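You operate a simulated robot arm through the tools that you are given. There is no shell and no other tool.

Carry out the task below with a simulated two-armed robot. There is one attempt and no reset: what you move stays moved.

Task
Slide the steel stop to mark 2 and tighten its bolt.
Fine: use the hex socket of the bolt's size, turn till the red mark points at TIGHT and put the socket back on its post; leave the rest as it is.
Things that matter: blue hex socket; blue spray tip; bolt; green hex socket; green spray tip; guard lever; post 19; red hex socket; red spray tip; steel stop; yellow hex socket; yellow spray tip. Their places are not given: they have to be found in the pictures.

Only the result counts: the job must be done as asked and must still hold three seconds after the hand-in. Knocking over, shifting, dropping, spilling or breaking anything else fails it.

Robot
Two 7-joint arms with fingered hands on one trunk that stands fixed in place. Base frame: the origin is at the foot of the trunk, x ahead of it, y to its left, z up. Units: mm, degrees, N and s.
The left shoulder is at [71, 125, 1167], the right one opposite. With the tool pointing down near the work surface each hand reaches from about 460 to 800 mm from the base axis, measured 20 degrees to its own side. Payload 3.6 kg a hand.
The tool frame of a hand sits at the grasp point between the pads (the TCP): z along the fingers, y along the line on which they close. The tips reach 30 mm beyond it. The gripper opens to 104 mm; its body begins 35 mm behind the TCP. The gripper is a hand of 4 fingers: y runs from the thumb to the fingers, the wrist lies at [-15, -104, -178] in the tool frame, and closing takes about 1.5 s.
Orientation is that of the tool frame in the base frame, as a unit quaternion [x, y, z, w]. With the fingers straight down and the wrist toward the robot, the tool's x, y and z point along [0, 1, 0], [1, 0, 0] and [0, 0, -1] of the base frame.

Tools
- The arms move only by the tool jog_arm. It takes "left_steps", "right_steps" or both (then of equal length, played together; a hand with none holds still); each is a list of rows, each a list of 7 numbers: the closure, from 0 (fully open) to 1 (shut), then the shift along the tool's x, y, z in mm, then the turn, a rotation vector about the tool's x, y, z in degrees. In form: [[claw, x, y, z, ax, ay, az], ...]. A call has 1 to 20 rows; each row is the pose to reach, as a shift and turn from the pose commanded when the call began, along the tool's axes at that moment. Rows are played at 5 a second. More than 50 mm and 8.6 degrees between two rows, or a gripper value outside its range, and nothing of the call is played. A pose out of reach is approached as far as the arm can. The call stops where the force on the tool passes 40 N (or 10 N more than at its start, if that is more) or the arm is blocked; 0.2 s more then pass. The fingers move at their own pace (about 72 mm/s each) and stop on an object; they squeeze with about 33 N. The grip force told is the motor's: it shows also when the fingers shut on nothing. Time passes only in rows, and 0.2 s behind the last, so rows that repeat a pose let the fingers close. It gives the time, the measured TCP pose, the force on the tool (base axes), the opening and the grip force at its end, in the units of the frame above (readings bear some noise), with the torque about the TCP (base axes, N m) and any sound that the robot's microphone picked up, and new pictures: "pictures" is both (left out), scene, wrist or none (wrist: the cameras of the hands that moved).
- Cameras (640 x 400 px; columns grow to the right, rows downward): "scene" is now at [185, -29.5, 1336.3]; the picture's right is [-0.33, -0.94, 0.00], its down [-0.22, 0.08, -0.97] and it looks along [0.92, -0.32, -0.23] (base axes); focal length 258 px, centre (320, 200). "left" rides on the left gripper at [-61, -92, -130] in its tool frame; the picture's right is [-0.81, -0.27, 0.52], its down [0.53, -0.71, 0.45] and it looks along [0.24, 0.64, 0.72] (tool axes); focal length 275 px, centre (320, 200). "right" rides on the right gripper at [61, -92, -130] in its tool frame; the picture's right is [-0.81, 0.27, -0.52], its down [-0.53, -0.71, 0.46] and it looks along [-0.24, 0.64, 0.72] (tool axes); focal length 275 px, centre (320, 200).
- lift_body(by): moves the trunk up (or, below 0, down) by that many mm; the arms and the scene camera ride with it, the base frame stays. It gives what a move gives, with no picture.
- preshape(shape, hand): the hand has 4 fingers and takes this shape, open, in about a second: jaw (thumb against the fingers, like two jaws); tri (thumb and two fingers); tip (a fingertip pinch); poke (one finger out to press); point (the index stretched); flat (the hand flat); cup (the hand cupped); fist (a fist). The gripper value then closes the fingers along that shape, each until it touches; the sizes above hold for jaw. It gives what a move gives, with no picture.
- pan_tilt(pan, tilt): turns the head with the scene camera to pan (to the left, within 80 degrees either way) and tilt (down, from -29 to 69), counted from straight ahead of the robot (the tilt from the chest, where the trunk bows). It gives what a move gives, and a new picture of the scene camera.
- probe_pixels(camera, pixels): for up to 12 pixels [column, row] of the newest picture of that camera ("zoom" is the newest enlarged one), the place [x, y, z] in the base frame of the surface seen there, good to about 2 mm. No time passes.
- zoom(camera, box): a new picture of the part [left, top, right, bottom] of that camera's present view, enlarged. No time passes.
- finish_job(): hands the job in; it is judged then, once.

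Unless the task says otherwise, let go and move clear before handing in.

The tools are called after "Call:" by a JSON object that holds its "method" and its "body". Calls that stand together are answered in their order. jog_arm: Moves the arms, as the interface text tells. Its arguments: {"type":"object","properties":{"left_steps":{"type":"array","items":{"type":"array","items":{"type":"number"}}},"right_steps":{"type":"array","items":{"type":"array","items":{"type":"number"}}},"pictures":{"type":"string","enum":["both","scene","wrist","none"]}},"required":[]} The other tools are called the same way: lift_body (by) moves the trunk up or down; preshape (shape, hand) gives the hand a shape; pan_tilt (pan, tilt) turns the head that bears the scene camera; probe_pixels (camera, pixels) gives the place of the surface under pixels of a picture; zoom (camera, box) takes an enlarged picture of a part of a camera's view; finish_job () hands the job in.

At the start:

```text
time: 0.0
left_eef_pos: [497.3, 62.5, 1285.6]
left_tool_rot: [0.707, 0.707, -0.001, 0.001]
left_wrist_force: [-0.4, 1.2, -0.4]
left_moment: [0.01, 0.03, 0.01]
left_opening: 103.5
left_grasp_force: 0.1
left_shape: jaw
right_eef_pos: [393.9, -282.1, 1194.9]
right_tool_rot: [0.707, 0.707, 0.001, 0.0]
right_wrist_force: [0.1, 0.1, 0.8]
right_moment: [-0.03, 0.0, -0.03]
right_opening: 103.8
right_grasp_force: 0.0
right_shape: jaw
trunk travel left (down, up): [-400.0, 136.0]
head pan, tilt (commanded): [-19.2, 13.3]
```

scene: 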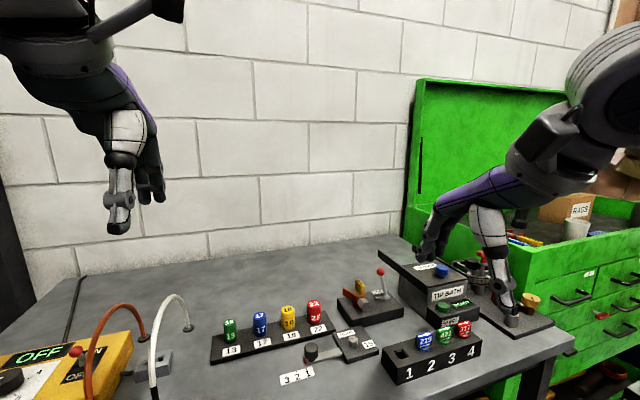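
right: 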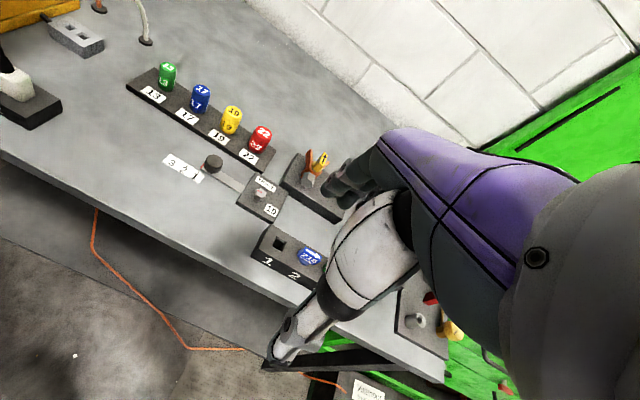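
left: 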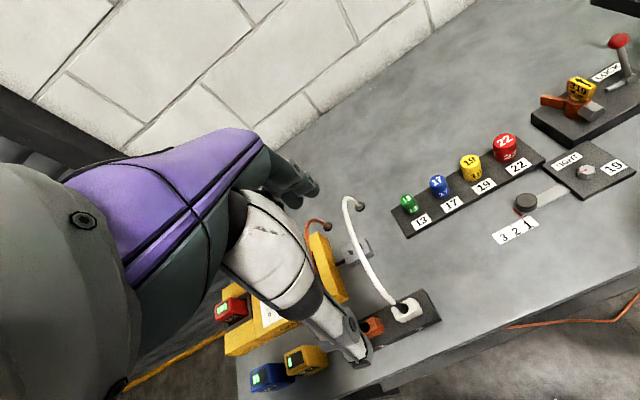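

The scene shows a socket rail (13, 17, 19, 22) near (270,330), a slide with marks 3 2 1 and a bolt plate near (350,345). I'll zoom in to read details before moving.

Call:
{"method": "zoom", "body": {"camera": "scene", "box": [200, 250, 420, 390]}}

Call:
{"method": "zoom", "body": {"camera": "left", "box": [380, 20, 640, 260]}}

Call:
{"method": "zoom", "body": {"camera": "right", "box": [120, 50, 340, 220]}}

```text
2.86 times, centred on (310, 320) of scene
```

zoom: 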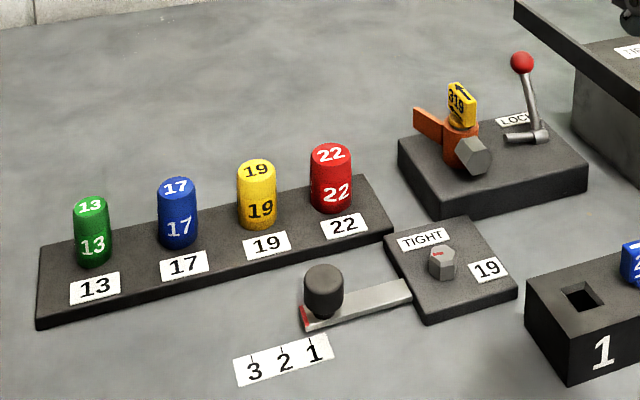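

```text
1.67 times, centred on (510, 140) of left
```

zoom: 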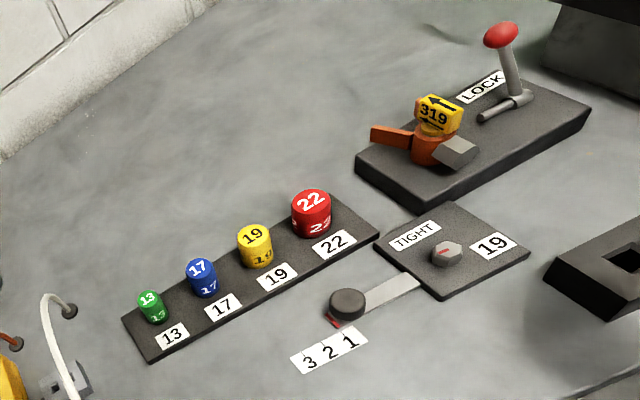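

```text
2.35 times, centred on (230, 135) of right
```

zoom: 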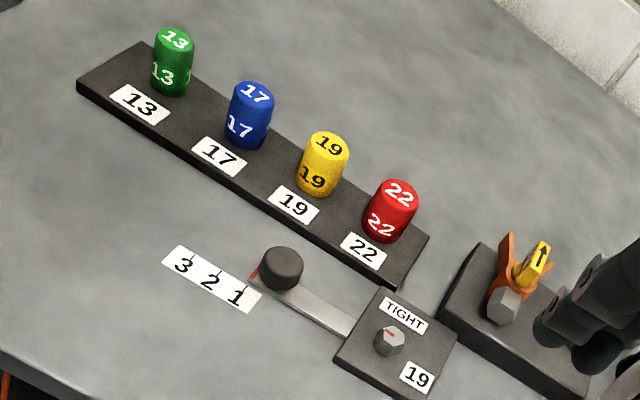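

The bolt plate is labelled 19, so the yellow socket (post 19) is the right one; the stop's red edge is near mark 1. I'll tilt the head down to see the workbench better.

Call:
{"method": "pan_tilt", "body": {"pan": -19, "tilt": 40}}

```text
time: 0.9
left_eef_pos: [497.0, 62.7, 1286.3]
left_tool_rot: [0.707, 0.707, 0.0, 0.001]
left_wrist_force: [0.5, -1.0, -1.0]
left_moment: [0.01, -0.01, 0.01]
left_opening: 103.4
left_grasp_force: 0.0
left_shape: jaw
right_eef_pos: [395.3, -280.9, 1194.5]
right_tool_rot: [0.707, 0.707, 0.0, 0.0]
right_wrist_force: [0.2, 0.3, 0.1]
right_moment: [0.01, -0.03, -0.06]
right_opening: 103.6
right_grasp_force: 0.0
right_shape: jaw
trunk travel left (down, up): [-400.0, 136.0]
head pan, tilt (commanded): [-19.0, 40.0]
```

scene: 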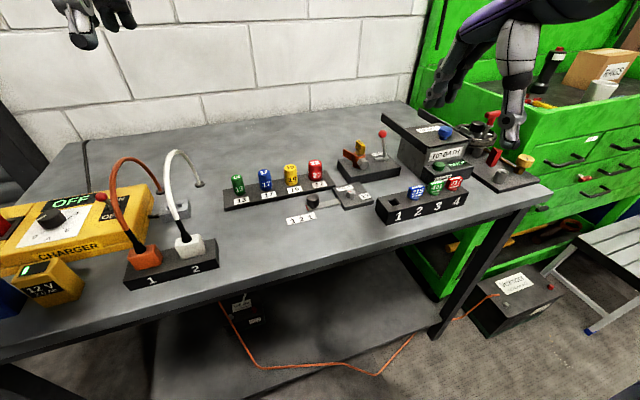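

Call:
{"method": "zoom", "body": {"camera": "scene", "box": [210, 130, 400, 240]}}

Call:
{"method": "probe_pixels", "body": {"camera": "scene", "pixels": [[290, 165], [291, 175], [311, 200], [345, 200], [349, 189], [300, 219], [265, 175], [238, 180], [316, 163], [250, 225], [360, 145], [382, 133]]}}

```text
3.37 times, centred on (305, 185) of scene
```

zoom: 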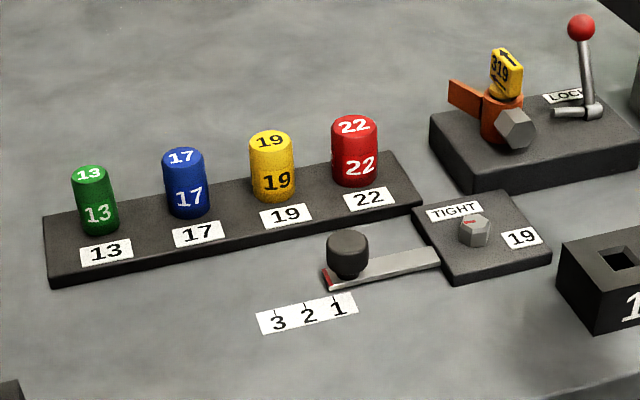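

```text
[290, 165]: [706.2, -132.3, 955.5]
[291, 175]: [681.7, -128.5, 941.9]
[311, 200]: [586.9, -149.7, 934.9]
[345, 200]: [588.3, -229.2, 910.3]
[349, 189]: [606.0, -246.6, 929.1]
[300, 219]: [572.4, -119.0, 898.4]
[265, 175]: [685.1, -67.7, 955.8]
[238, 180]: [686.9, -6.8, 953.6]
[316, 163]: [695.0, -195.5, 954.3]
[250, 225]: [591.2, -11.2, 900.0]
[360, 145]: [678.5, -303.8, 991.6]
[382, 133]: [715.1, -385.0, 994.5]
```

The table is at z≈899. I'll probe the zoomed picture for detailed places of the socket, stop, marks and bolt.

Call:
{"method": "probe_pixels", "body": {"camera": "zoom", "pixels": [[270, 139], [250, 170], [293, 170], [272, 190], [347, 240], [347, 262], [328, 282], [430, 255], [474, 219], [474, 238], [333, 298], [305, 305]]}}

Call:
{"method": "probe_pixels", "body": {"camera": "zoom", "pixels": [[278, 312], [455, 210], [467, 223], [417, 215], [548, 255], [450, 280], [52, 280], [45, 220], [420, 205], [395, 155], [230, 200], [330, 178]]}}

```text
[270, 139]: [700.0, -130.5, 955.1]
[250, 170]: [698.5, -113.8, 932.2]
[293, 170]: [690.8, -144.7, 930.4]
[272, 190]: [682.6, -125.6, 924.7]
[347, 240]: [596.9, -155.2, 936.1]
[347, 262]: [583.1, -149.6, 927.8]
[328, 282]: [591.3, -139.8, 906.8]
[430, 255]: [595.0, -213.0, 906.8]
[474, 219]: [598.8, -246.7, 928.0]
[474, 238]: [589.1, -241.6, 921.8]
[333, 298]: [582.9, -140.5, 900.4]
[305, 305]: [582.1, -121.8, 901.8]
```

```text
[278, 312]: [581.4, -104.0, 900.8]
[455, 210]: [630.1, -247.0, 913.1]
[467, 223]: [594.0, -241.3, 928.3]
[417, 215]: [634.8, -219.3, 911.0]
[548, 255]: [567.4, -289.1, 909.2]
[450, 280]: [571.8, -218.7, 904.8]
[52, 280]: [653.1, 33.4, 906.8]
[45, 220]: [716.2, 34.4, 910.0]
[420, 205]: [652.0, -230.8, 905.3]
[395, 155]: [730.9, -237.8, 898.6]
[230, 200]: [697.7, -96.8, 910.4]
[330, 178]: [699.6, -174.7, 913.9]
```

The bolt sits at about (597,-244,928), the stop's knob at (593,-152,936), the marks 1/2/3 at y≈-140/-122/-104, and the yellow socket near (695,-130) with top at 955. I'll bring the right hand above the bolt area to look closely with its wrist camera.

Call:
{"method": "jog_arm", "body": {"right_steps": [[0, 10, 33, 22, 0, 0, 0], [0, 20, 66, 44, 0, 0, 0], [0, 30, 99, 66, 0, 0, 0], [0, 40, 132, 88, 0, 0, 0], [0, 51, 165, 110, 0, 0, 0], [0, 51, 165, 110, 0, 0, 0]], "pictures": "both"}}

```text
time: 2.3
left_eef_pos: [496.7, 61.9, 1284.8]
left_tool_rot: [0.707, 0.707, 0.0, 0.001]
left_wrist_force: [0.3, 0.7, -0.4]
left_moment: [0.02, -0.01, -0.02]
left_opening: 103.6
left_grasp_force: 0.0
left_shape: jaw
right_eef_pos: [560.4, -229.6, 1084.6]
right_tool_rot: [0.708, 0.706, 0.0, 0.001]
right_wrist_force: [-0.1, 0.5, -0.6]
right_moment: [0.01, 0.0, -0.01]
right_opening: 104.0
right_grasp_force: 0.0
right_shape: jaw
trunk travel left (down, up): [-400.0, 136.0]
head pan, tilt (commanded): [-19.0, 40.0]
```

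scene: 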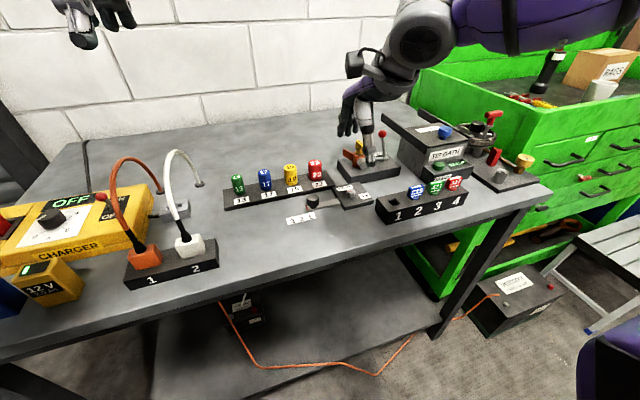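
right: 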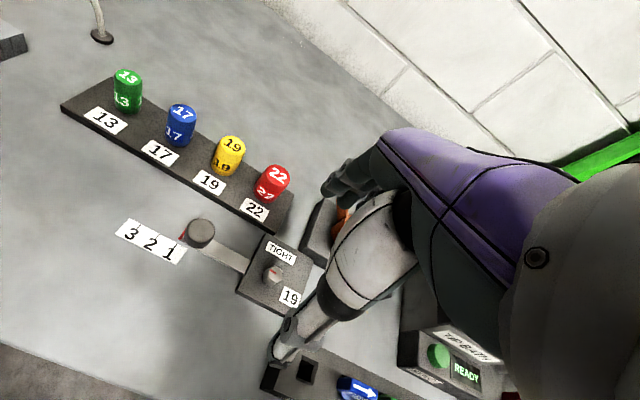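

The wrist camera sees the bolt at (273,274), the knob at (200,233) and sockets. I'll zoom in on them.

Call:
{"method": "zoom", "body": {"camera": "right", "box": [110, 200, 320, 320]}}

Call:
{"method": "zoom", "body": {"camera": "right", "box": [60, 60, 310, 240]}}

```text
3.05 times, centred on (215, 260) of right
```

zoom: 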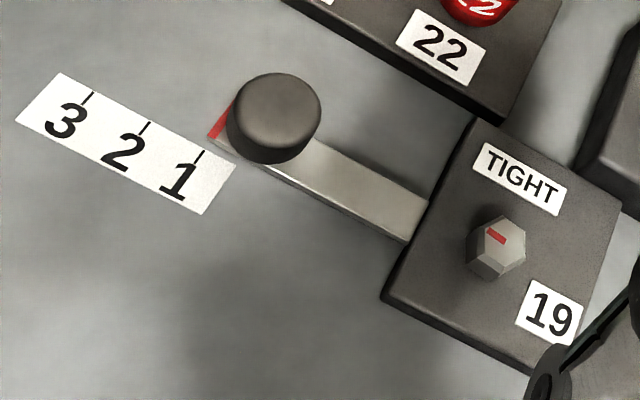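

```text
2.22 times, centred on (185, 150) of right
```

zoom: 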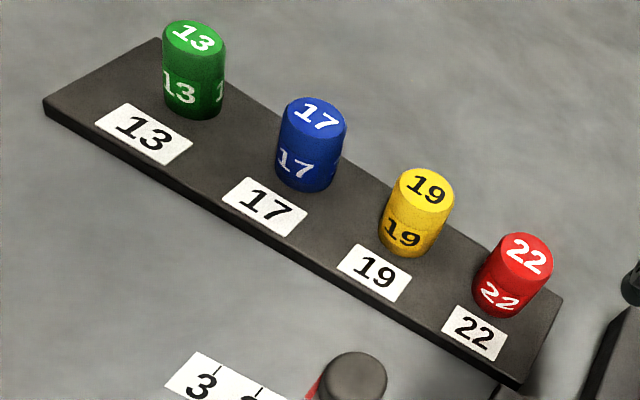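

Now a tighter zoom on the bolt head to see which way the red mark points.

Call:
{"method": "zoom", "body": {"camera": "right", "box": [235, 235, 315, 310]}}

Call:
{"method": "probe_pixels", "body": {"camera": "right", "pixels": [[273, 274], [282, 252], [291, 297], [200, 231], [182, 237], [214, 246], [246, 268]]}}

```text
5.33 times, centred on (275, 272) of right
```

zoom: 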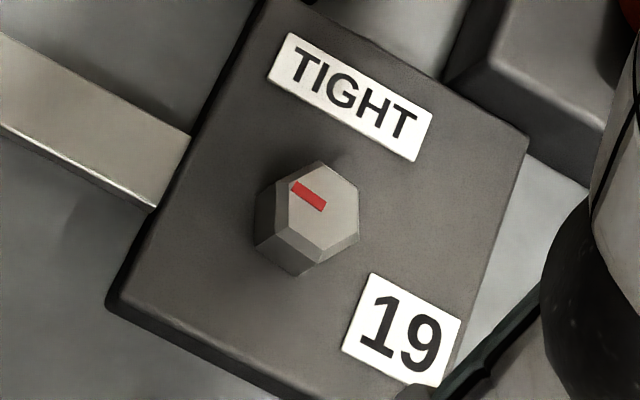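

```text
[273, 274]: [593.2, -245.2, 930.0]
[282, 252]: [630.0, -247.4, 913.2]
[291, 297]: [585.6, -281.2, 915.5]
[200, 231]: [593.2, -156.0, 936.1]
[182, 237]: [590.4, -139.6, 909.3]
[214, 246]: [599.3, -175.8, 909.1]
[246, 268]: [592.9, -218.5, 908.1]
```

Call:
{"method": "probe_pixels", "body": {"camera": "zoom", "pixels": [[294, 188], [322, 207], [322, 162], [357, 180], [357, 227], [318, 249], [290, 230], [289, 182], [293, 60], [417, 128], [302, 35], [430, 110]]}}

Call:
{"method": "zoom", "body": {"camera": "right", "box": [110, 205, 220, 275]}}

```text
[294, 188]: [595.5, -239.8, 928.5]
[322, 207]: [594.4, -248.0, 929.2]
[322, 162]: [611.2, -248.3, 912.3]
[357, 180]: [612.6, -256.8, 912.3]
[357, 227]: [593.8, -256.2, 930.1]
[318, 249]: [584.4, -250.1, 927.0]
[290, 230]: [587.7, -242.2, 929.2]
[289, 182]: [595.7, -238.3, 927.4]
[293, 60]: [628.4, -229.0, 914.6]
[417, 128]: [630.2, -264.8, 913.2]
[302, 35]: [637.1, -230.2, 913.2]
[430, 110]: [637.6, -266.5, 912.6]
```

```text
5.71 times, centred on (165, 240) of right
```

zoom: 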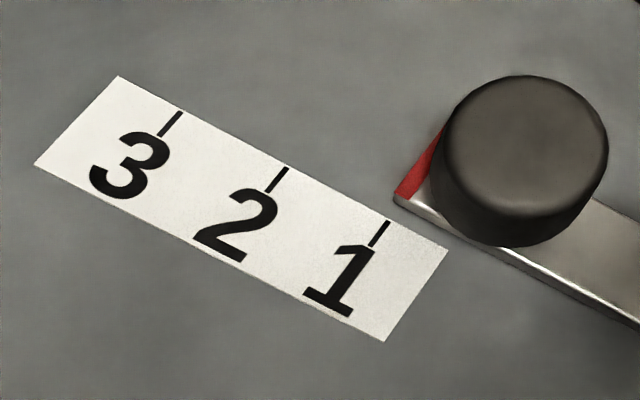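

Call:
{"method": "probe_pixels", "body": {"camera": "zoom", "pixels": [[180, 113], [163, 134], [286, 169], [268, 192], [388, 223], [371, 246], [398, 192], [440, 135], [404, 190], [520, 130], [560, 230], [630, 322]]}}

Call:
{"method": "zoom", "body": {"camera": "right", "box": [190, 120, 300, 220]}}

```text
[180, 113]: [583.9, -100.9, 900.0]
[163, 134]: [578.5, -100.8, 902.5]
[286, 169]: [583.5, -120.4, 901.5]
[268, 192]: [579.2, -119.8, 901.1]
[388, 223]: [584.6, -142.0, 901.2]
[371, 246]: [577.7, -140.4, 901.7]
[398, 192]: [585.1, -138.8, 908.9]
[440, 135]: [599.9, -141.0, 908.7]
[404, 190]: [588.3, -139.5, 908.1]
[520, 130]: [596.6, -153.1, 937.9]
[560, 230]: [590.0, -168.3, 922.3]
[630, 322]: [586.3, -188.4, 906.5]
```

```text
4.00 times, centred on (245, 170) of right
```

zoom: 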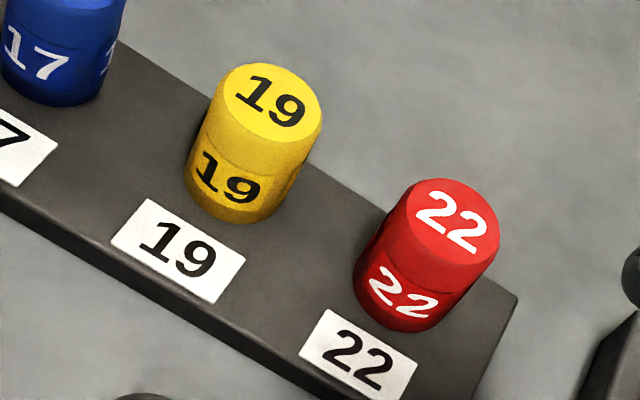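

The stop's red end is at mark 1 (y≈-140); mark 2's tick is at y≈-120, so the stop needs to go about +20 mm in y. I'll look at the right hand's shape in the scene picture before approaching.

Call:
{"method": "zoom", "body": {"camera": "scene", "box": [300, 20, 460, 220]}}

Call:
{"method": "probe_pixels", "body": {"camera": "right", "pixels": [[186, 228], [216, 233], [200, 219], [200, 247], [230, 140], [227, 155], [215, 158], [243, 158]]}}

```text
2.00 times, centred on (380, 120) of scene
```

zoom: 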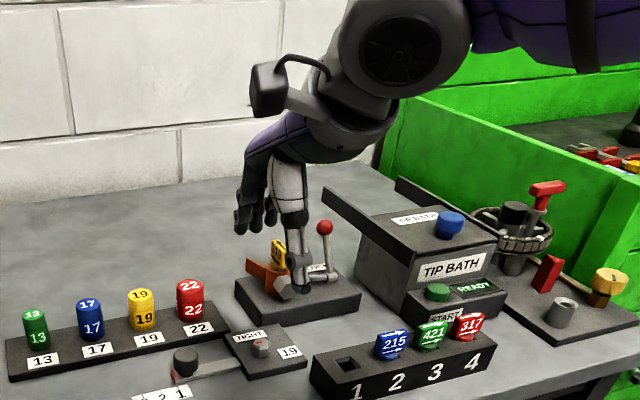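

```text
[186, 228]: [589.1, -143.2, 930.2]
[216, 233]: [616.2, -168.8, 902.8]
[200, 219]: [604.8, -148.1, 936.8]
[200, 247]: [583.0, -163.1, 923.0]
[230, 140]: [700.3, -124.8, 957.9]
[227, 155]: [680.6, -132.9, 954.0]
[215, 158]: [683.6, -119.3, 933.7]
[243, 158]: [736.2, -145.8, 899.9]
```

The bench around the knob (593,-155) is clear for the hand; I'll move the right TCP above the knob with the jaws partly closed and look.

Call:
{"method": "jog_arm", "body": {"right_steps": [[0.1, 19, 8, 20, 0, 0, 0], [0.2, 37, 16, 40, 0, 0, 0], [0.3, 56, 25, 60, 0, 0, 0], [0.3, 75, 33, 80, 0, 0, 0], [0.3, 75, 33, 80, 0, 0, 0]], "pictures": "both"}}

```text
time: 3.5
left_eef_pos: [497.3, 63.2, 1284.8]
left_tool_rot: [0.707, 0.707, -0.001, 0.0]
left_wrist_force: [-0.3, -0.2, 0.1]
left_moment: [0.0, 0.02, 0.04]
left_opening: 103.7
left_grasp_force: 0.0
left_shape: jaw
right_eef_pos: [592.0, -156.0, 1004.7]
right_tool_rot: [0.708, 0.706, 0.001, 0.0]
right_wrist_force: [-0.1, -0.3, -0.5]
right_moment: [0.0, 0.01, 0.04]
right_opening: 73.0
right_grasp_force: 0.1
right_shape: jaw
trunk travel left (down, up): [-400.0, 136.0]
head pan, tilt (commanded): [-19.0, 40.0]
```

scene: 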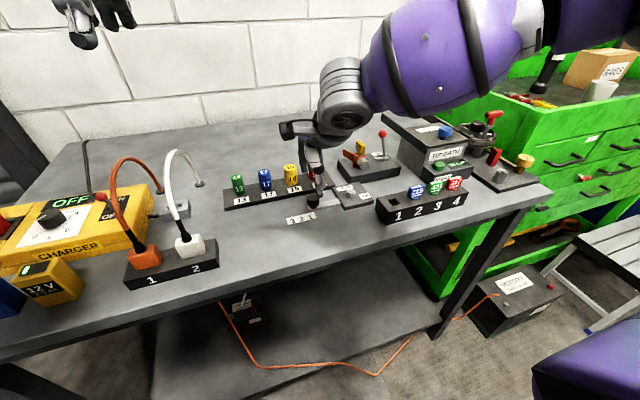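
right: 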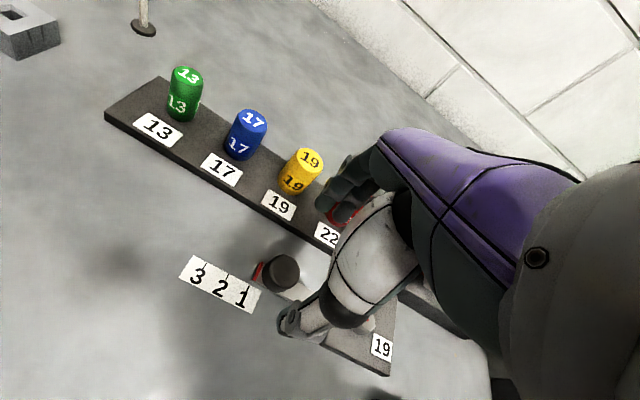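

Call:
{"method": "zoom", "body": {"camera": "scene", "box": [250, 110, 390, 230]}}

Call:
{"method": "zoom", "body": {"camera": "right", "box": [180, 140, 420, 360]}}

```text
3.33 times, centred on (320, 170) of scene
```

zoom: 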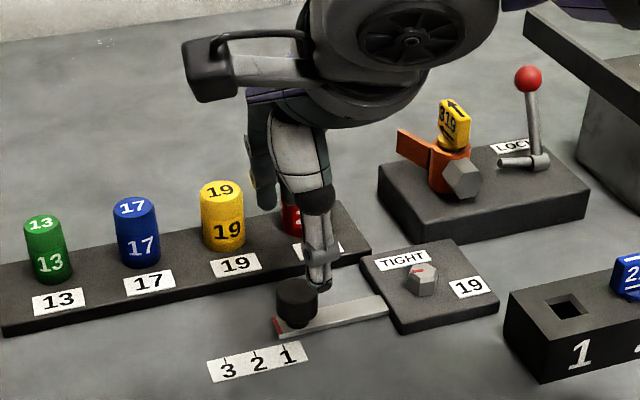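

```text
1.82 times, centred on (300, 250) of right
```

zoom: 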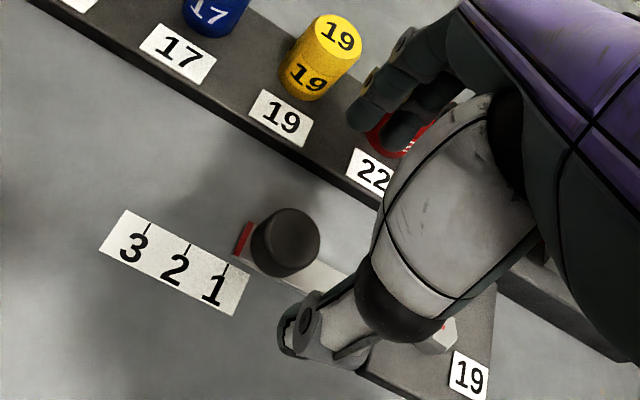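

I'll probe the fingertips to check where they sit relative to the knob.

Call:
{"method": "probe_pixels", "body": {"camera": "zoom", "pixels": [[285, 338], [305, 318], [290, 352], [362, 110], [400, 130], [405, 45], [310, 345], [370, 285], [285, 235], [240, 245]]}}

Call:
{"method": "probe_pixels", "body": {"camera": "scene", "pixels": [[314, 196], [315, 190], [330, 165], [328, 195], [304, 130], [330, 172]]}}

```text
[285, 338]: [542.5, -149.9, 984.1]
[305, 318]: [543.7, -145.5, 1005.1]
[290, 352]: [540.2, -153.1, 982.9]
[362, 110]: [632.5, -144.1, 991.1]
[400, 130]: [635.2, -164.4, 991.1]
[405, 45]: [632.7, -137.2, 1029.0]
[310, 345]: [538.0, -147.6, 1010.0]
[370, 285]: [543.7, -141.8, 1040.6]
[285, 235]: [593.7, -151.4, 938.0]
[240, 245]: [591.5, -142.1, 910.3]
```

```text
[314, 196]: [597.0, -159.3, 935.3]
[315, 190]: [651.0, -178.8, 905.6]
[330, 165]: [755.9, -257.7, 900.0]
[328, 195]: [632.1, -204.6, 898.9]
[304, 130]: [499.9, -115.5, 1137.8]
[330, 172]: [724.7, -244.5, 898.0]
```

The thumb is at x≈540 and fingers at x≈633, straddling the knob (593,-154). I'll lower straight down to TCP z≈944 (tips ≈914, above the bar at 909).

Call:
{"method": "jog_arm", "body": {"right_steps": [[0.3, 1, 1, 15, 0, 0, 0], [0.3, 1, 1, 30, 0, 0, 0], [0.3, 1, 1, 45, 0, 0, 0], [0.3, 1, 1, 55, 0, 0, 0], [0.3, 1, 1, 60, 0, 0, 0], [0.3, 1, 1, 60, 0, 0, 0]], "pictures": "both"}}

```text
time: 4.9
left_eef_pos: [497.4, 61.8, 1285.3]
left_tool_rot: [0.706, 0.708, -0.001, 0.001]
left_wrist_force: [0.4, 0.6, 0.1]
left_moment: [-0.01, -0.03, -0.02]
left_opening: 103.4
left_grasp_force: 0.1
left_shape: jaw
right_eef_pos: [593.3, -155.4, 945.3]
right_tool_rot: [0.707, 0.707, 0.0, 0.0]
right_wrist_force: [0.0, 0.0, 0.0]
right_moment: [0.0, -0.01, 0.01]
right_opening: 73.1
right_grasp_force: 0.1
right_shape: jaw
trunk travel left (down, up): [-400.0, 136.0]
head pan, tilt (commanded): [-19.0, 40.0]
```

scene: 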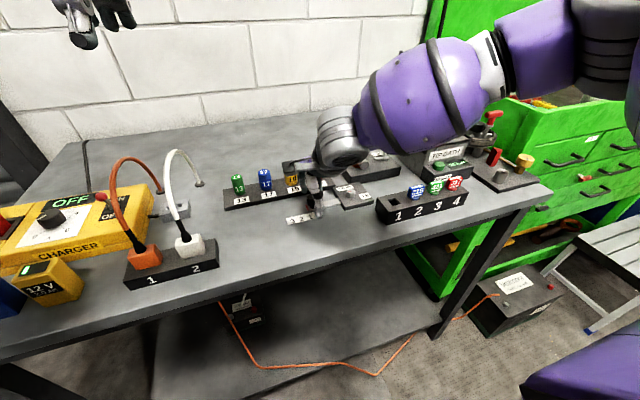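
right: 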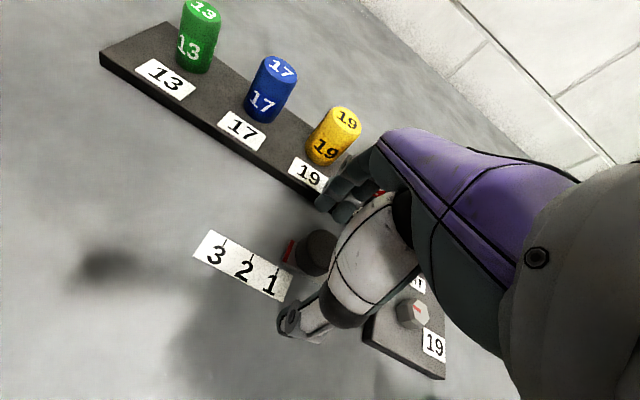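

The fingers straddle the knob with no contact force. I'll close on the knob.

Call:
{"method": "jog_arm", "body": {"right_steps": [[0.5, 0, 0, 0, 0, 0, 0], [0.7, 0, 0, 0, 0, 0, 0], [0.9, 0, 0, 0, 0, 0, 0], [0.9, 0, 0, 0, 0, 0, 0], [0.9, 0, 0, 0, 0, 0, 0]], "pictures": "wrist"}}

```text
time: 6.1
left_eef_pos: [496.3, 62.3, 1285.6]
left_tool_rot: [0.707, 0.707, -0.001, 0.001]
left_wrist_force: [-0.8, 0.2, -0.7]
left_moment: [0.04, 0.0, 0.0]
left_opening: 103.6
left_grasp_force: 0.0
left_shape: jaw
right_eef_pos: [592.9, -155.0, 944.5]
right_tool_rot: [0.707, 0.708, 0.001, 0.0]
right_wrist_force: [-3.3, 0.7, -1.3]
right_moment: [0.01, 0.03, 0.02]
right_opening: 18.6
right_grasp_force: 33.1
right_shape: jaw
trunk travel left (down, up): [-400.0, 136.0]
head pan, tilt (commanded): [-19.0, 40.0]
```

right: 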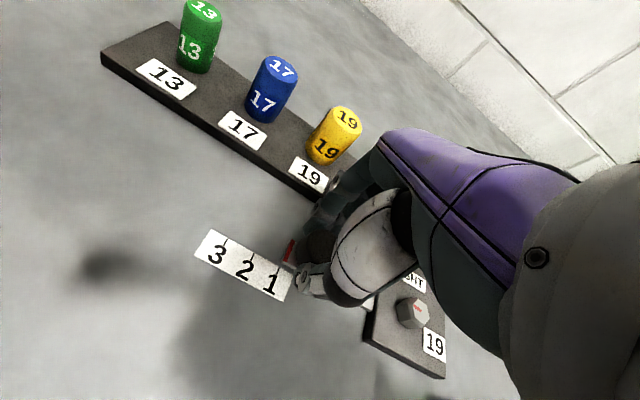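

The grip reads 33 N on the knob. I'll check the red end against the marks from the wrist camera before sliding.

Call:
{"method": "zoom", "body": {"camera": "right", "box": [190, 220, 310, 305]}}

```text
4.71 times, centred on (250, 262) of right
```

zoom: 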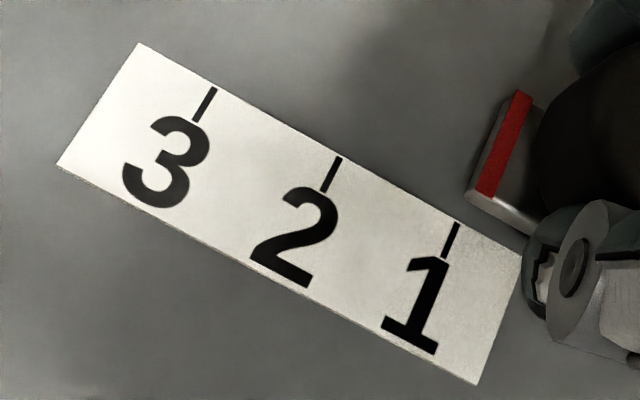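

Call:
{"method": "probe_pixels", "body": {"camera": "zoom", "pixels": [[215, 90], [200, 118], [339, 160], [325, 188], [457, 224], [444, 254], [519, 95], [488, 192], [475, 190], [505, 150], [498, 100], [500, 195]]}}

```text
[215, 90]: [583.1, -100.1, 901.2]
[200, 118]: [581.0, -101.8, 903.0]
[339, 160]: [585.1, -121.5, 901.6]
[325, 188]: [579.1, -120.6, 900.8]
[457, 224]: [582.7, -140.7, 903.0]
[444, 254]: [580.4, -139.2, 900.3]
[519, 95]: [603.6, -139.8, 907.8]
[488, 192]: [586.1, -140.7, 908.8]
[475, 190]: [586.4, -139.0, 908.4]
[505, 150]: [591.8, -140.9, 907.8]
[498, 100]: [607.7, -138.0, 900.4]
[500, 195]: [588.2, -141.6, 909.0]
```

The red line (y≈-140.7) is on tick 1 (y≈-140); tick 2 is at y≈-121. I'll slide +20 mm along base y (tool x).

Call:
{"method": "jog_arm", "body": {"right_steps": [[0.9, 3, 0, 0, 0, 0, 0], [0.9, 6, 0, 0, 0, 0, 0], [0.9, 9, 0, 0, 0, 0, 0], [0.9, 12, 0, 0, 0, 0, 0], [0.9, 15, 0, 0, 0, 0, 0], [0.9, 18, 0, 0, 0, 0, 0], [0.9, 20, 0, 0, 0, 0, 0], [0.9, 20, 0, 0, 0, 0, 0]], "pictures": "wrist"}}

Call:
{"method": "zoom", "body": {"camera": "right", "box": [190, 220, 330, 320]}}

```text
time: 7.9
left_eef_pos: [497.4, 62.6, 1285.1]
left_tool_rot: [0.708, 0.707, -0.001, 0.0]
left_wrist_force: [-0.6, 0.0, -0.2]
left_moment: [0.0, 0.01, 0.0]
left_opening: 103.8
left_grasp_force: 0.0
left_shape: jaw
right_eef_pos: [593.2, -135.1, 944.6]
right_tool_rot: [0.707, 0.707, 0.0, 0.0]
right_wrist_force: [-5.5, -1.0, -2.8]
right_moment: [-0.02, 0.12, 0.02]
right_opening: 18.8
right_grasp_force: 32.8
right_shape: jaw
trunk travel left (down, up): [-400.0, 136.0]
head pan, tilt (commanded): [-19.0, 40.0]
```

right: 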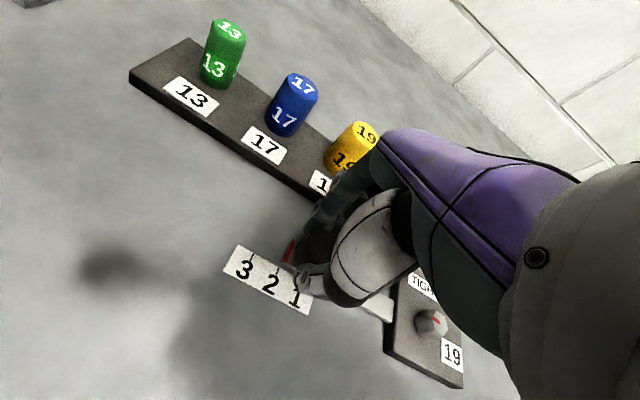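

```text
4.00 times, centred on (260, 270) of right
```

zoom: 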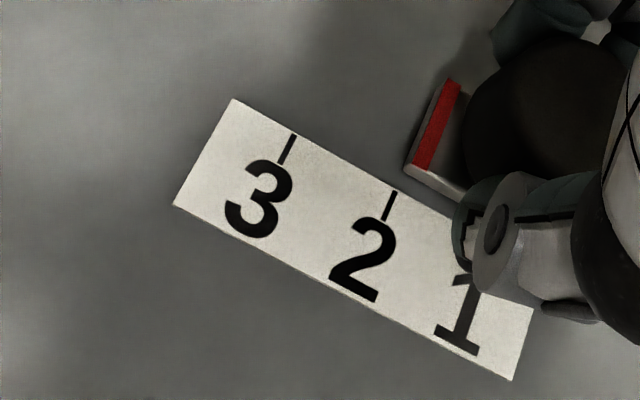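

Call:
{"method": "probe_pixels", "body": {"camera": "zoom", "pixels": [[295, 136], [283, 162], [396, 192], [384, 219], [456, 84], [422, 165], [440, 125], [408, 168], [418, 160], [430, 165]]}}

```text
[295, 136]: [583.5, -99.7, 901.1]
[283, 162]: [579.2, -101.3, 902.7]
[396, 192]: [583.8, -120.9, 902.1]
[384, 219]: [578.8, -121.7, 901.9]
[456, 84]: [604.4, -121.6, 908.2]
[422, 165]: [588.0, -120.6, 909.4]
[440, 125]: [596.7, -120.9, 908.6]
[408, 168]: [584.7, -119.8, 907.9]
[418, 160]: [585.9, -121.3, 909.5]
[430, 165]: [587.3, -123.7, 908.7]
```

The red line now sits at y≈-121, level with tick 2 (y≈-121). I'll open and rise straight up, then verify.

Call:
{"method": "jog_arm", "body": {"right_steps": [[0.6, 0, 0, 0, 0, 0, 0], [0.3, 0, 0, 0, 0, 0, 0], [0.3, 0, 0, 0, 0, 0, 0], [0.3, 0, 0, 0, 0, 0, 0], [0.3, 0, 0, -20, 0, 0, 0], [0.3, 0, 0, -45, 0, 0, 0], [0.3, 0, 0, -80, 0, 0, 0], [0.3, 0, 0, -115, 0, 0, 0], [0.3, -30, -20, -140, 0, 0, 0], [0.3, -60, -40, -150, 0, 0, 0], [0.3, -60, -40, -150, 0, 0, 0]], "pictures": "both"}}

Call:
{"method": "zoom", "body": {"camera": "right", "box": [110, 190, 310, 320]}}

```text
time: 10.3
left_eef_pos: [498.3, 63.0, 1285.0]
left_tool_rot: [0.707, 0.707, -0.001, 0.001]
left_wrist_force: [0.7, -0.9, 0.0]
left_moment: [0.05, 0.02, 0.03]
left_opening: 103.5
left_grasp_force: 0.2
left_shape: jaw
right_eef_pos: [553.8, -195.1, 1096.2]
right_tool_rot: [0.707, 0.707, 0.0, 0.001]
right_wrist_force: [0.4, -0.8, 0.5]
right_moment: [-0.01, -0.05, 0.02]
right_opening: 72.7
right_grasp_force: 0.1
right_shape: jaw
trunk travel left (down, up): [-400.0, 136.0]
head pan, tilt (commanded): [-19.0, 40.0]
```

scene: 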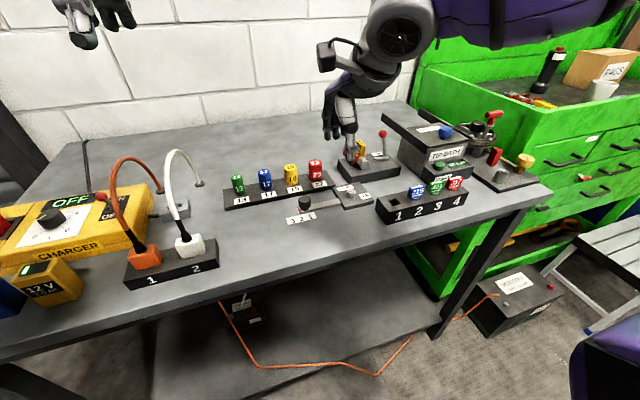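
right: 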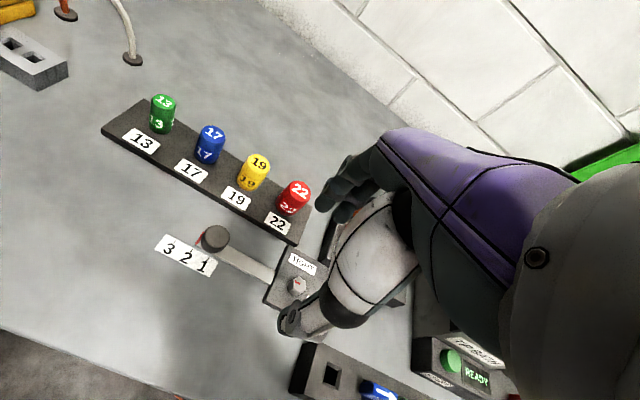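

```text
3.08 times, centred on (210, 255) of right
```

zoom: 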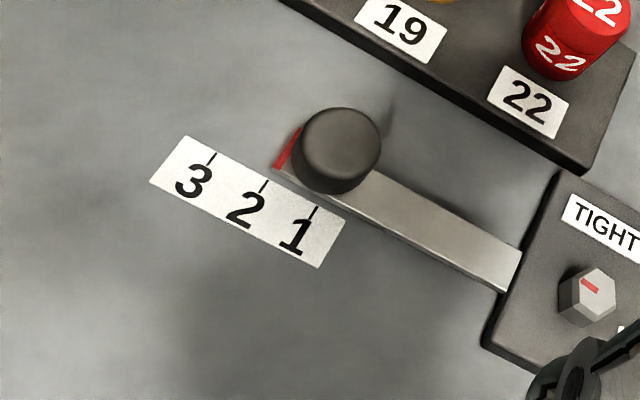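

Call:
{"method": "zoom", "body": {"camera": "right", "box": [150, 215, 250, 280]}}

Call:
{"method": "probe_pixels", "body": {"camera": "right", "pixels": [[257, 163], [254, 176], [243, 172], [269, 178], [295, 190], [210, 132], [162, 102]]}}

```text
6.15 times, centred on (200, 248) of right
```

zoom: 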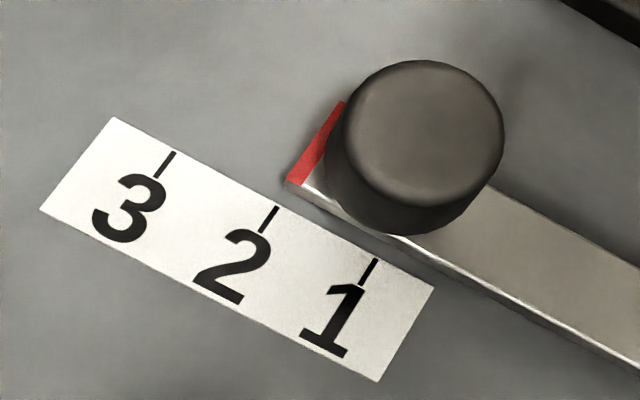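

```text
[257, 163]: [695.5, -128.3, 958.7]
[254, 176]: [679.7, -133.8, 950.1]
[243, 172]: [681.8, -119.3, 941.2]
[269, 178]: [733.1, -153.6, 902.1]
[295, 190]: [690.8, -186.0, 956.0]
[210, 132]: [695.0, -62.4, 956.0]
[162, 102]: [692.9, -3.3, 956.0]
```

Call:
{"method": "probe_pixels", "body": {"camera": "zoom", "pixels": [[277, 209], [262, 232], [175, 153], [375, 261], [290, 180], [300, 183], [313, 160], [325, 145], [338, 105], [310, 188]]}}

Call:
{"method": "zoom", "body": {"camera": "scene", "box": [270, 180, 390, 240]}}

```text
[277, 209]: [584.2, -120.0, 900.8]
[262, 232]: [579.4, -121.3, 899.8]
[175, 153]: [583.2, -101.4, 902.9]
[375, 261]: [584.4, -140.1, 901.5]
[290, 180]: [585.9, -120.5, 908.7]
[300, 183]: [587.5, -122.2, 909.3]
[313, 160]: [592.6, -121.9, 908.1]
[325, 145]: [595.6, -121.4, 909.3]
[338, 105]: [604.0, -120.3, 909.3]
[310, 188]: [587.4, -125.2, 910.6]
```

```text
5.33 times, centred on (330, 210) of scene
```

zoom: 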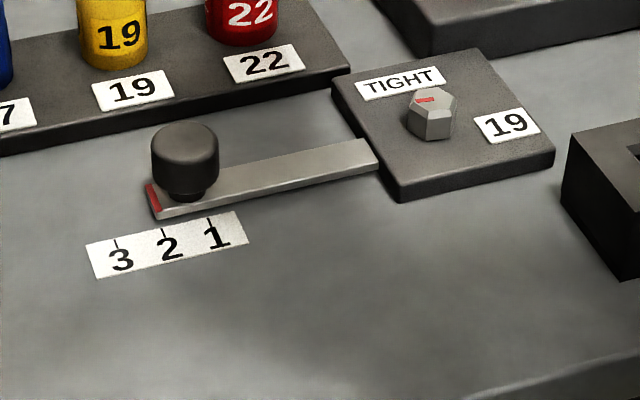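

The stop's red line stays at y≈-121.5 on mark 2. Next is the yellow socket: I'll zoom in to find its centre precisely.

Call:
{"method": "zoom", "body": {"camera": "right", "box": [190, 120, 330, 250]}}

```text
3.08 times, centred on (260, 185) of right
```

zoom: 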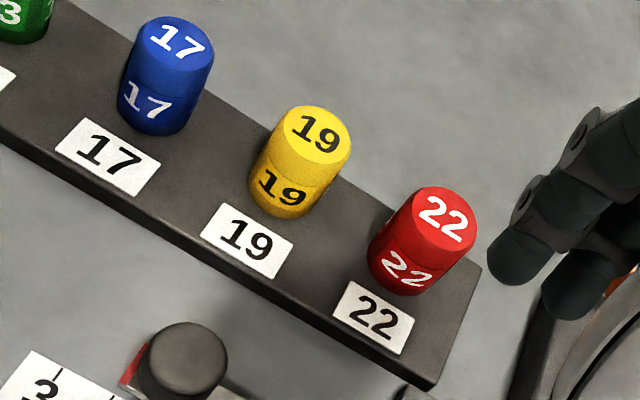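

Call:
{"method": "probe_pixels", "body": {"camera": "zoom", "pixels": [[318, 132], [290, 122], [347, 142], [320, 110], [315, 158], [438, 215], [408, 205], [470, 225], [443, 190], [432, 242], [180, 40], [152, 32]]}}

Call:
{"method": "probe_pixels", "body": {"camera": "zoom", "pixels": [[281, 203], [255, 190], [285, 217], [210, 50], [180, 20], [176, 62], [250, 200], [440, 380], [478, 265], [330, 180], [0, 130], [380, 360]]}}

```text
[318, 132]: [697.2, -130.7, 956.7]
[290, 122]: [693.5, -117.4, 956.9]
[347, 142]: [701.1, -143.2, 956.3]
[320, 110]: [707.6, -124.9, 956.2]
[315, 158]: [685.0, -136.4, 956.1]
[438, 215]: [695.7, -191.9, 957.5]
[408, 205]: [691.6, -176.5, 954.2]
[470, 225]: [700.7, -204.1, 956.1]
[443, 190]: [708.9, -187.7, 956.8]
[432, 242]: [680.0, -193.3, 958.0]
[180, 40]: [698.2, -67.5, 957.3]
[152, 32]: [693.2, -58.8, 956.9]
```

```text
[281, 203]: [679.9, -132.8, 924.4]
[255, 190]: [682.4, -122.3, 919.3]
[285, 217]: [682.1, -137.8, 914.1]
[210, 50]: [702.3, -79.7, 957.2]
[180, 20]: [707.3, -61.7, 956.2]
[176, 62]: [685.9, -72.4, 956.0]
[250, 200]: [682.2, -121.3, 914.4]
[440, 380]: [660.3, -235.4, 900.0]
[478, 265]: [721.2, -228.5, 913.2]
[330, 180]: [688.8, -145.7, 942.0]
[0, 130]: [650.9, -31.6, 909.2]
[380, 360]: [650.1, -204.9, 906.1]
```

The yellow socket's centre is about (697,-130.5), top 956, radius ≈15; gaps to neighbours are ~30 mm so gripping along x is best. Before gripping, I'll test in free air over the bolt how far the wrist can turn clockwise.

Call:
{"method": "jog_arm", "body": {"right_steps": [[0.3, -13, 10, 0, 0, 0, 0], [0.3, -26, 20, 0, 0, 0, 0], [0.3, -40, 30, 0, 0, 0, 0], [0.3, -53, 40, 0, 0, 0, 0], [0.3, -53, 40, 0, 0, 0, 8], [0.3, -53, 40, 0, 0, 0, 16], [0.3, -53, 40, 0, 0, 0, 24], [0.3, -53, 40, 0, 0, 0, 32], [0.3, -53, 40, 0, 0, 0, 40], [0.3, -53, 40, 0, 0, 0, 48], [0.3, -53, 40, 0, 0, 0, 56], [0.3, -53, 40, 0, 0, 0, 64], [0.3, -53, 40, 0, 0, 0, 72], [0.3, -53, 40, 0, 0, 0, 80], [0.3, -53, 40, 0, 0, 0, 88], [0.3, -53, 40, 0, 0, 0, 95], [0.3, -53, 40, 0, 0, 0, 95]], "pictures": "both"}}

```text
time: 13.9
left_eef_pos: [497.1, 63.0, 1285.6]
left_tool_rot: [0.707, 0.707, -0.001, 0.001]
left_wrist_force: [0.2, 0.0, -0.1]
left_moment: [0.01, -0.02, -0.03]
left_opening: 103.7
left_grasp_force: 0.1
left_shape: jaw
right_eef_pos: [567.9, -273.3, 1086.0]
right_tool_rot: [0.999, -0.045, 0.001, -0.001]
right_wrist_force: [0.0, 0.0, -0.9]
right_moment: [-0.01, 0.01, 0.01]
right_opening: 72.5
right_grasp_force: 0.1
right_shape: jaw
right hand out of reach, approached as far as the arm can: row 14, 15, 16, 17
trunk travel left (down, up): [-400.0, 136.0]
head pan, tilt (commanded): [-19.0, 40.0]
```

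scene: 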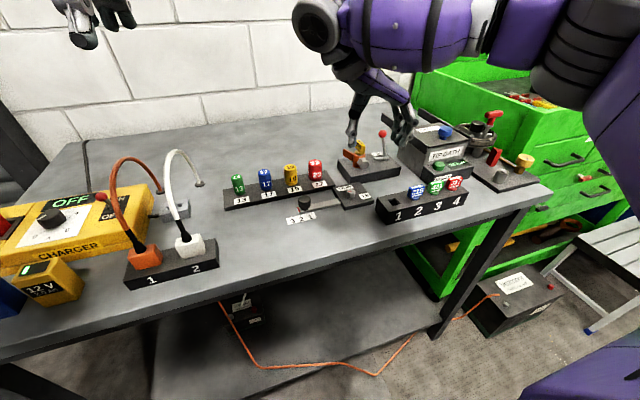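
right: 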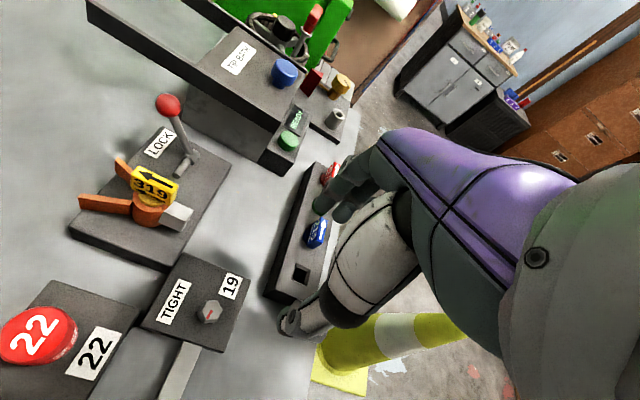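

Clockwise turns beyond about +72° are out of reach here, so I'll turn partly from a counter-clockwise start. I'll go back and test how far counter-clockwise the wrist can go.

Call:
{"method": "jog_arm", "body": {"right_steps": [[0.3, 0, 0, 0, 0, 0, -8], [0.3, 0, 0, 0, 0, 0, -16], [0.3, 0, 0, 0, 0, 0, -24], [0.3, 0, 0, 0, 0, 0, -32], [0.3, 0, 0, 0, 0, 0, -40], [0.3, 0, 0, 0, 0, 0, -48], [0.3, 0, 0, 0, 0, 0, -56], [0.3, 0, 0, 0, 0, 0, -64], [0.3, 0, 0, 0, 0, 0, -72], [0.3, 0, 0, 0, 0, 0, -80], [0.3, 0, 0, 0, 0, 0, -88], [0.3, 0, 0, 0, 0, 0, -95], [0.3, 0, 0, 0, 0, 0, -95]], "pictures": "none"}}

```text
time: 16.7
left_eef_pos: [497.5, 61.0, 1285.3]
left_tool_rot: [0.707, 0.707, -0.001, 0.001]
left_wrist_force: [0.2, 1.3, 1.1]
left_moment: [-0.01, -0.01, 0.02]
left_opening: 103.6
left_grasp_force: 0.0
left_shape: jaw
right_eef_pos: [566.8, -272.6, 1087.3]
right_tool_rot: [0.707, 0.707, -0.001, 0.0]
right_wrist_force: [0.4, 0.6, -0.3]
right_moment: [0.01, 0.0, -0.04]
right_opening: 72.5
right_grasp_force: 0.1
right_shape: jaw
trunk travel left (down, up): [-400.0, 136.0]
head pan, tilt (commanded): [-19.0, 40.0]
```

The hand is back in its nominal orientation at (567,-273,1087). Now I'll test counter-clockwise turning above the bolt.

Call:
{"method": "jog_arm", "body": {"right_steps": [[0.3, 12, 14, 0, 0, 0, 0], [0.3, 25, 27, 0, 0, 0, 0], [0.3, 25, 27, 0, 0, 0, -8], [0.3, 25, 27, 0, 0, 0, -16], [0.3, 25, 27, 0, 0, 0, -24], [0.3, 25, 27, 0, 0, 0, -32], [0.3, 25, 27, 0, 0, 0, -40], [0.3, 25, 27, 0, 0, 0, -48], [0.3, 25, 27, 0, 0, 0, -56], [0.3, 25, 27, 0, 0, 0, -64], [0.3, 25, 27, 0, 0, 0, -72], [0.3, 25, 27, 0, 0, 0, -80], [0.3, 25, 27, 0, 0, 0, -88], [0.3, 25, 27, 0, 0, 0, -88]], "pictures": "both"}}

```text
time: 19.7
left_eef_pos: [497.7, 62.4, 1284.7]
left_tool_rot: [0.707, 0.707, 0.0, 0.0]
left_wrist_force: [0.0, -0.1, -0.3]
left_moment: [0.0, 0.01, 0.03]
left_opening: 104.0
left_grasp_force: 0.1
left_shape: jaw
right_eef_pos: [337.5, -13.8, 1119.0]
right_tool_rot: [0.046, 0.999, -0.008, 0.004]
right_wrist_force: [0.5, -1.0, 1.6]
right_moment: [0.0, -0.03, 0.03]
right_opening: 72.6
right_grasp_force: 0.0
right_shape: jaw
right hand out of reach, approached as far as the arm can: row 6, 7, 8, 9, 10, 11, 12, 13, 14
trunk travel left (down, up): [-400.0, 136.0]
head pan, tilt (commanded): [-19.0, 40.0]
```

scene: 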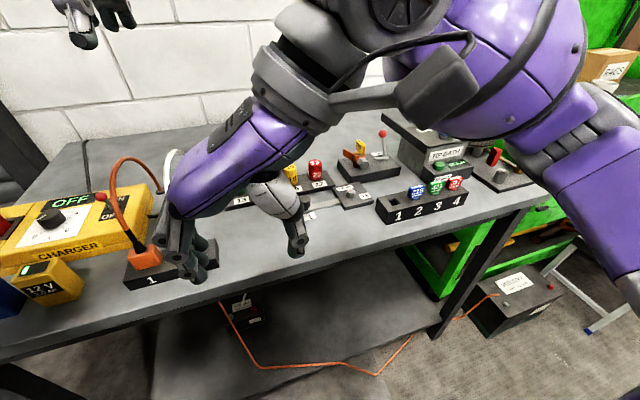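
right: 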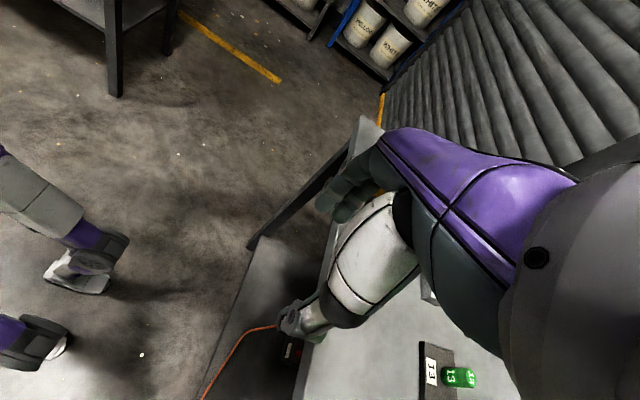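

Counter-clockwise is limited to about -24°, and the arm was drawn aside to (337,-14,1119) without contact. I'll bring it back the same way to above the bolt in nominal orientation.

Call:
{"method": "jog_arm", "body": {"right_steps": [[0.3, -23, -17.5, 2.7, 0, 0.1, 7.06], [0.3, -46, -35, 5.3, -0.1, 0.2, 14.1], [0.3, -69, -52.4, 8, -0.1, 0.3, 21.2], [0.3, -92, -70, 10.7, -0.1, 0.4, 28.2], [0.3, -115, -87.4, 13.3, -0.15, 0.45, 35.3], [0.3, -138.5, -105, 16, -0.2, 0.5, 42.3], [0.3, -161.6, -122, 18.7, -0.2, 0.6, 49.4], [0.3, -184.7, -139.8, 21.3, -0.2, 0.7, 56.5], [0.3, -207.8, -157.3, 24, -0.25, 0.8, 63.5], [0.3, -230.8, -174.8, 26.7, -0.3, 0.9, 70.6], [0.3, -253.9, -192.2, 29.3, -0.3, 1.0, 77.6], [0.3, -277, -209.7, 32, -0.35, 1.07, 84.7], [0.3, -277, -209.7, 32, -0.35, 1.07, 84.7]], "pictures": "both"}}

```text
time: 22.5
left_eef_pos: [498.2, 62.7, 1284.8]
left_tool_rot: [0.706, 0.708, -0.001, 0.001]
left_wrist_force: [0.6, -0.4, -0.1]
left_moment: [-0.01, 0.02, 0.0]
left_opening: 103.7
left_grasp_force: 0.2
left_shape: jaw
right_eef_pos: [594.7, -247.0, 1091.8]
right_tool_rot: [0.708, 0.706, 0.0, 0.0]
right_wrist_force: [-0.3, -0.6, 0.3]
right_moment: [0.03, -0.03, -0.03]
right_opening: 72.5
right_grasp_force: 0.0
right_shape: jaw
trunk travel left (down, up): [-400.0, 136.0]
head pan, tilt (commanded): [-19.0, 40.0]
```

scene: 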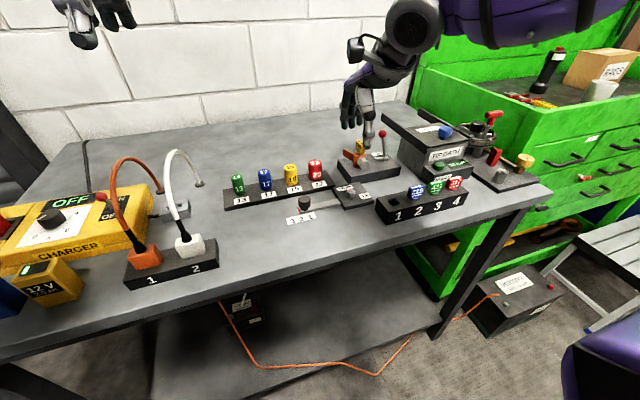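
right: 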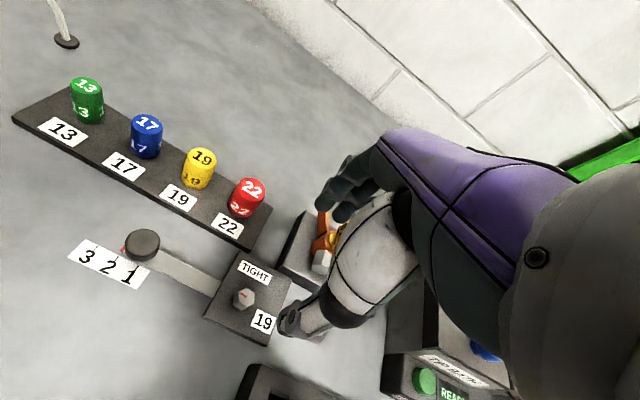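

The arm is back above the bolt with nothing disturbed. Before working at the bolt I'll measure the neighbouring rack and LOCK station for clearance.

Call:
{"method": "probe_pixels", "body": {"camera": "scene", "pixels": [[377, 205], [389, 203], [384, 217], [418, 187], [395, 200], [405, 197], [340, 164], [352, 180], [400, 172], [347, 158], [358, 165], [383, 148]]}}

Call:
{"method": "zoom", "body": {"camera": "scene", "box": [320, 60, 480, 230]}}

```text
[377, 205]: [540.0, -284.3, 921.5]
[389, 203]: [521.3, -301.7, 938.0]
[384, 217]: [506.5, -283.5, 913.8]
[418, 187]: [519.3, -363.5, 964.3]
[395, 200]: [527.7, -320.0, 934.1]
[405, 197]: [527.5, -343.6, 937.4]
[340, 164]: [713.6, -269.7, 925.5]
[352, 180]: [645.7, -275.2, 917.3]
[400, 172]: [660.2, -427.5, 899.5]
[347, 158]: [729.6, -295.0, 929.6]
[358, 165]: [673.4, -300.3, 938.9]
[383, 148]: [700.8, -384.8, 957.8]
```

```text
2.35 times, centred on (400, 145) of scene
```

zoom: 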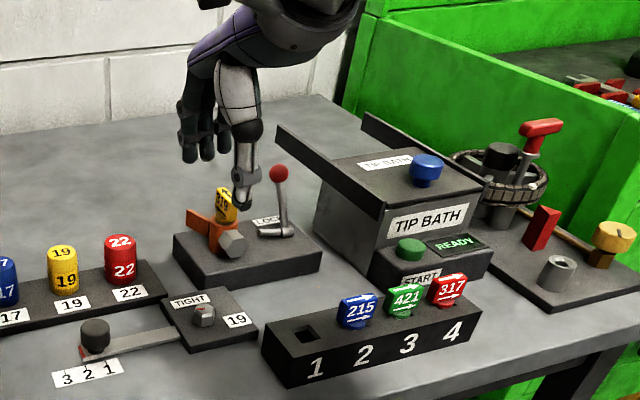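

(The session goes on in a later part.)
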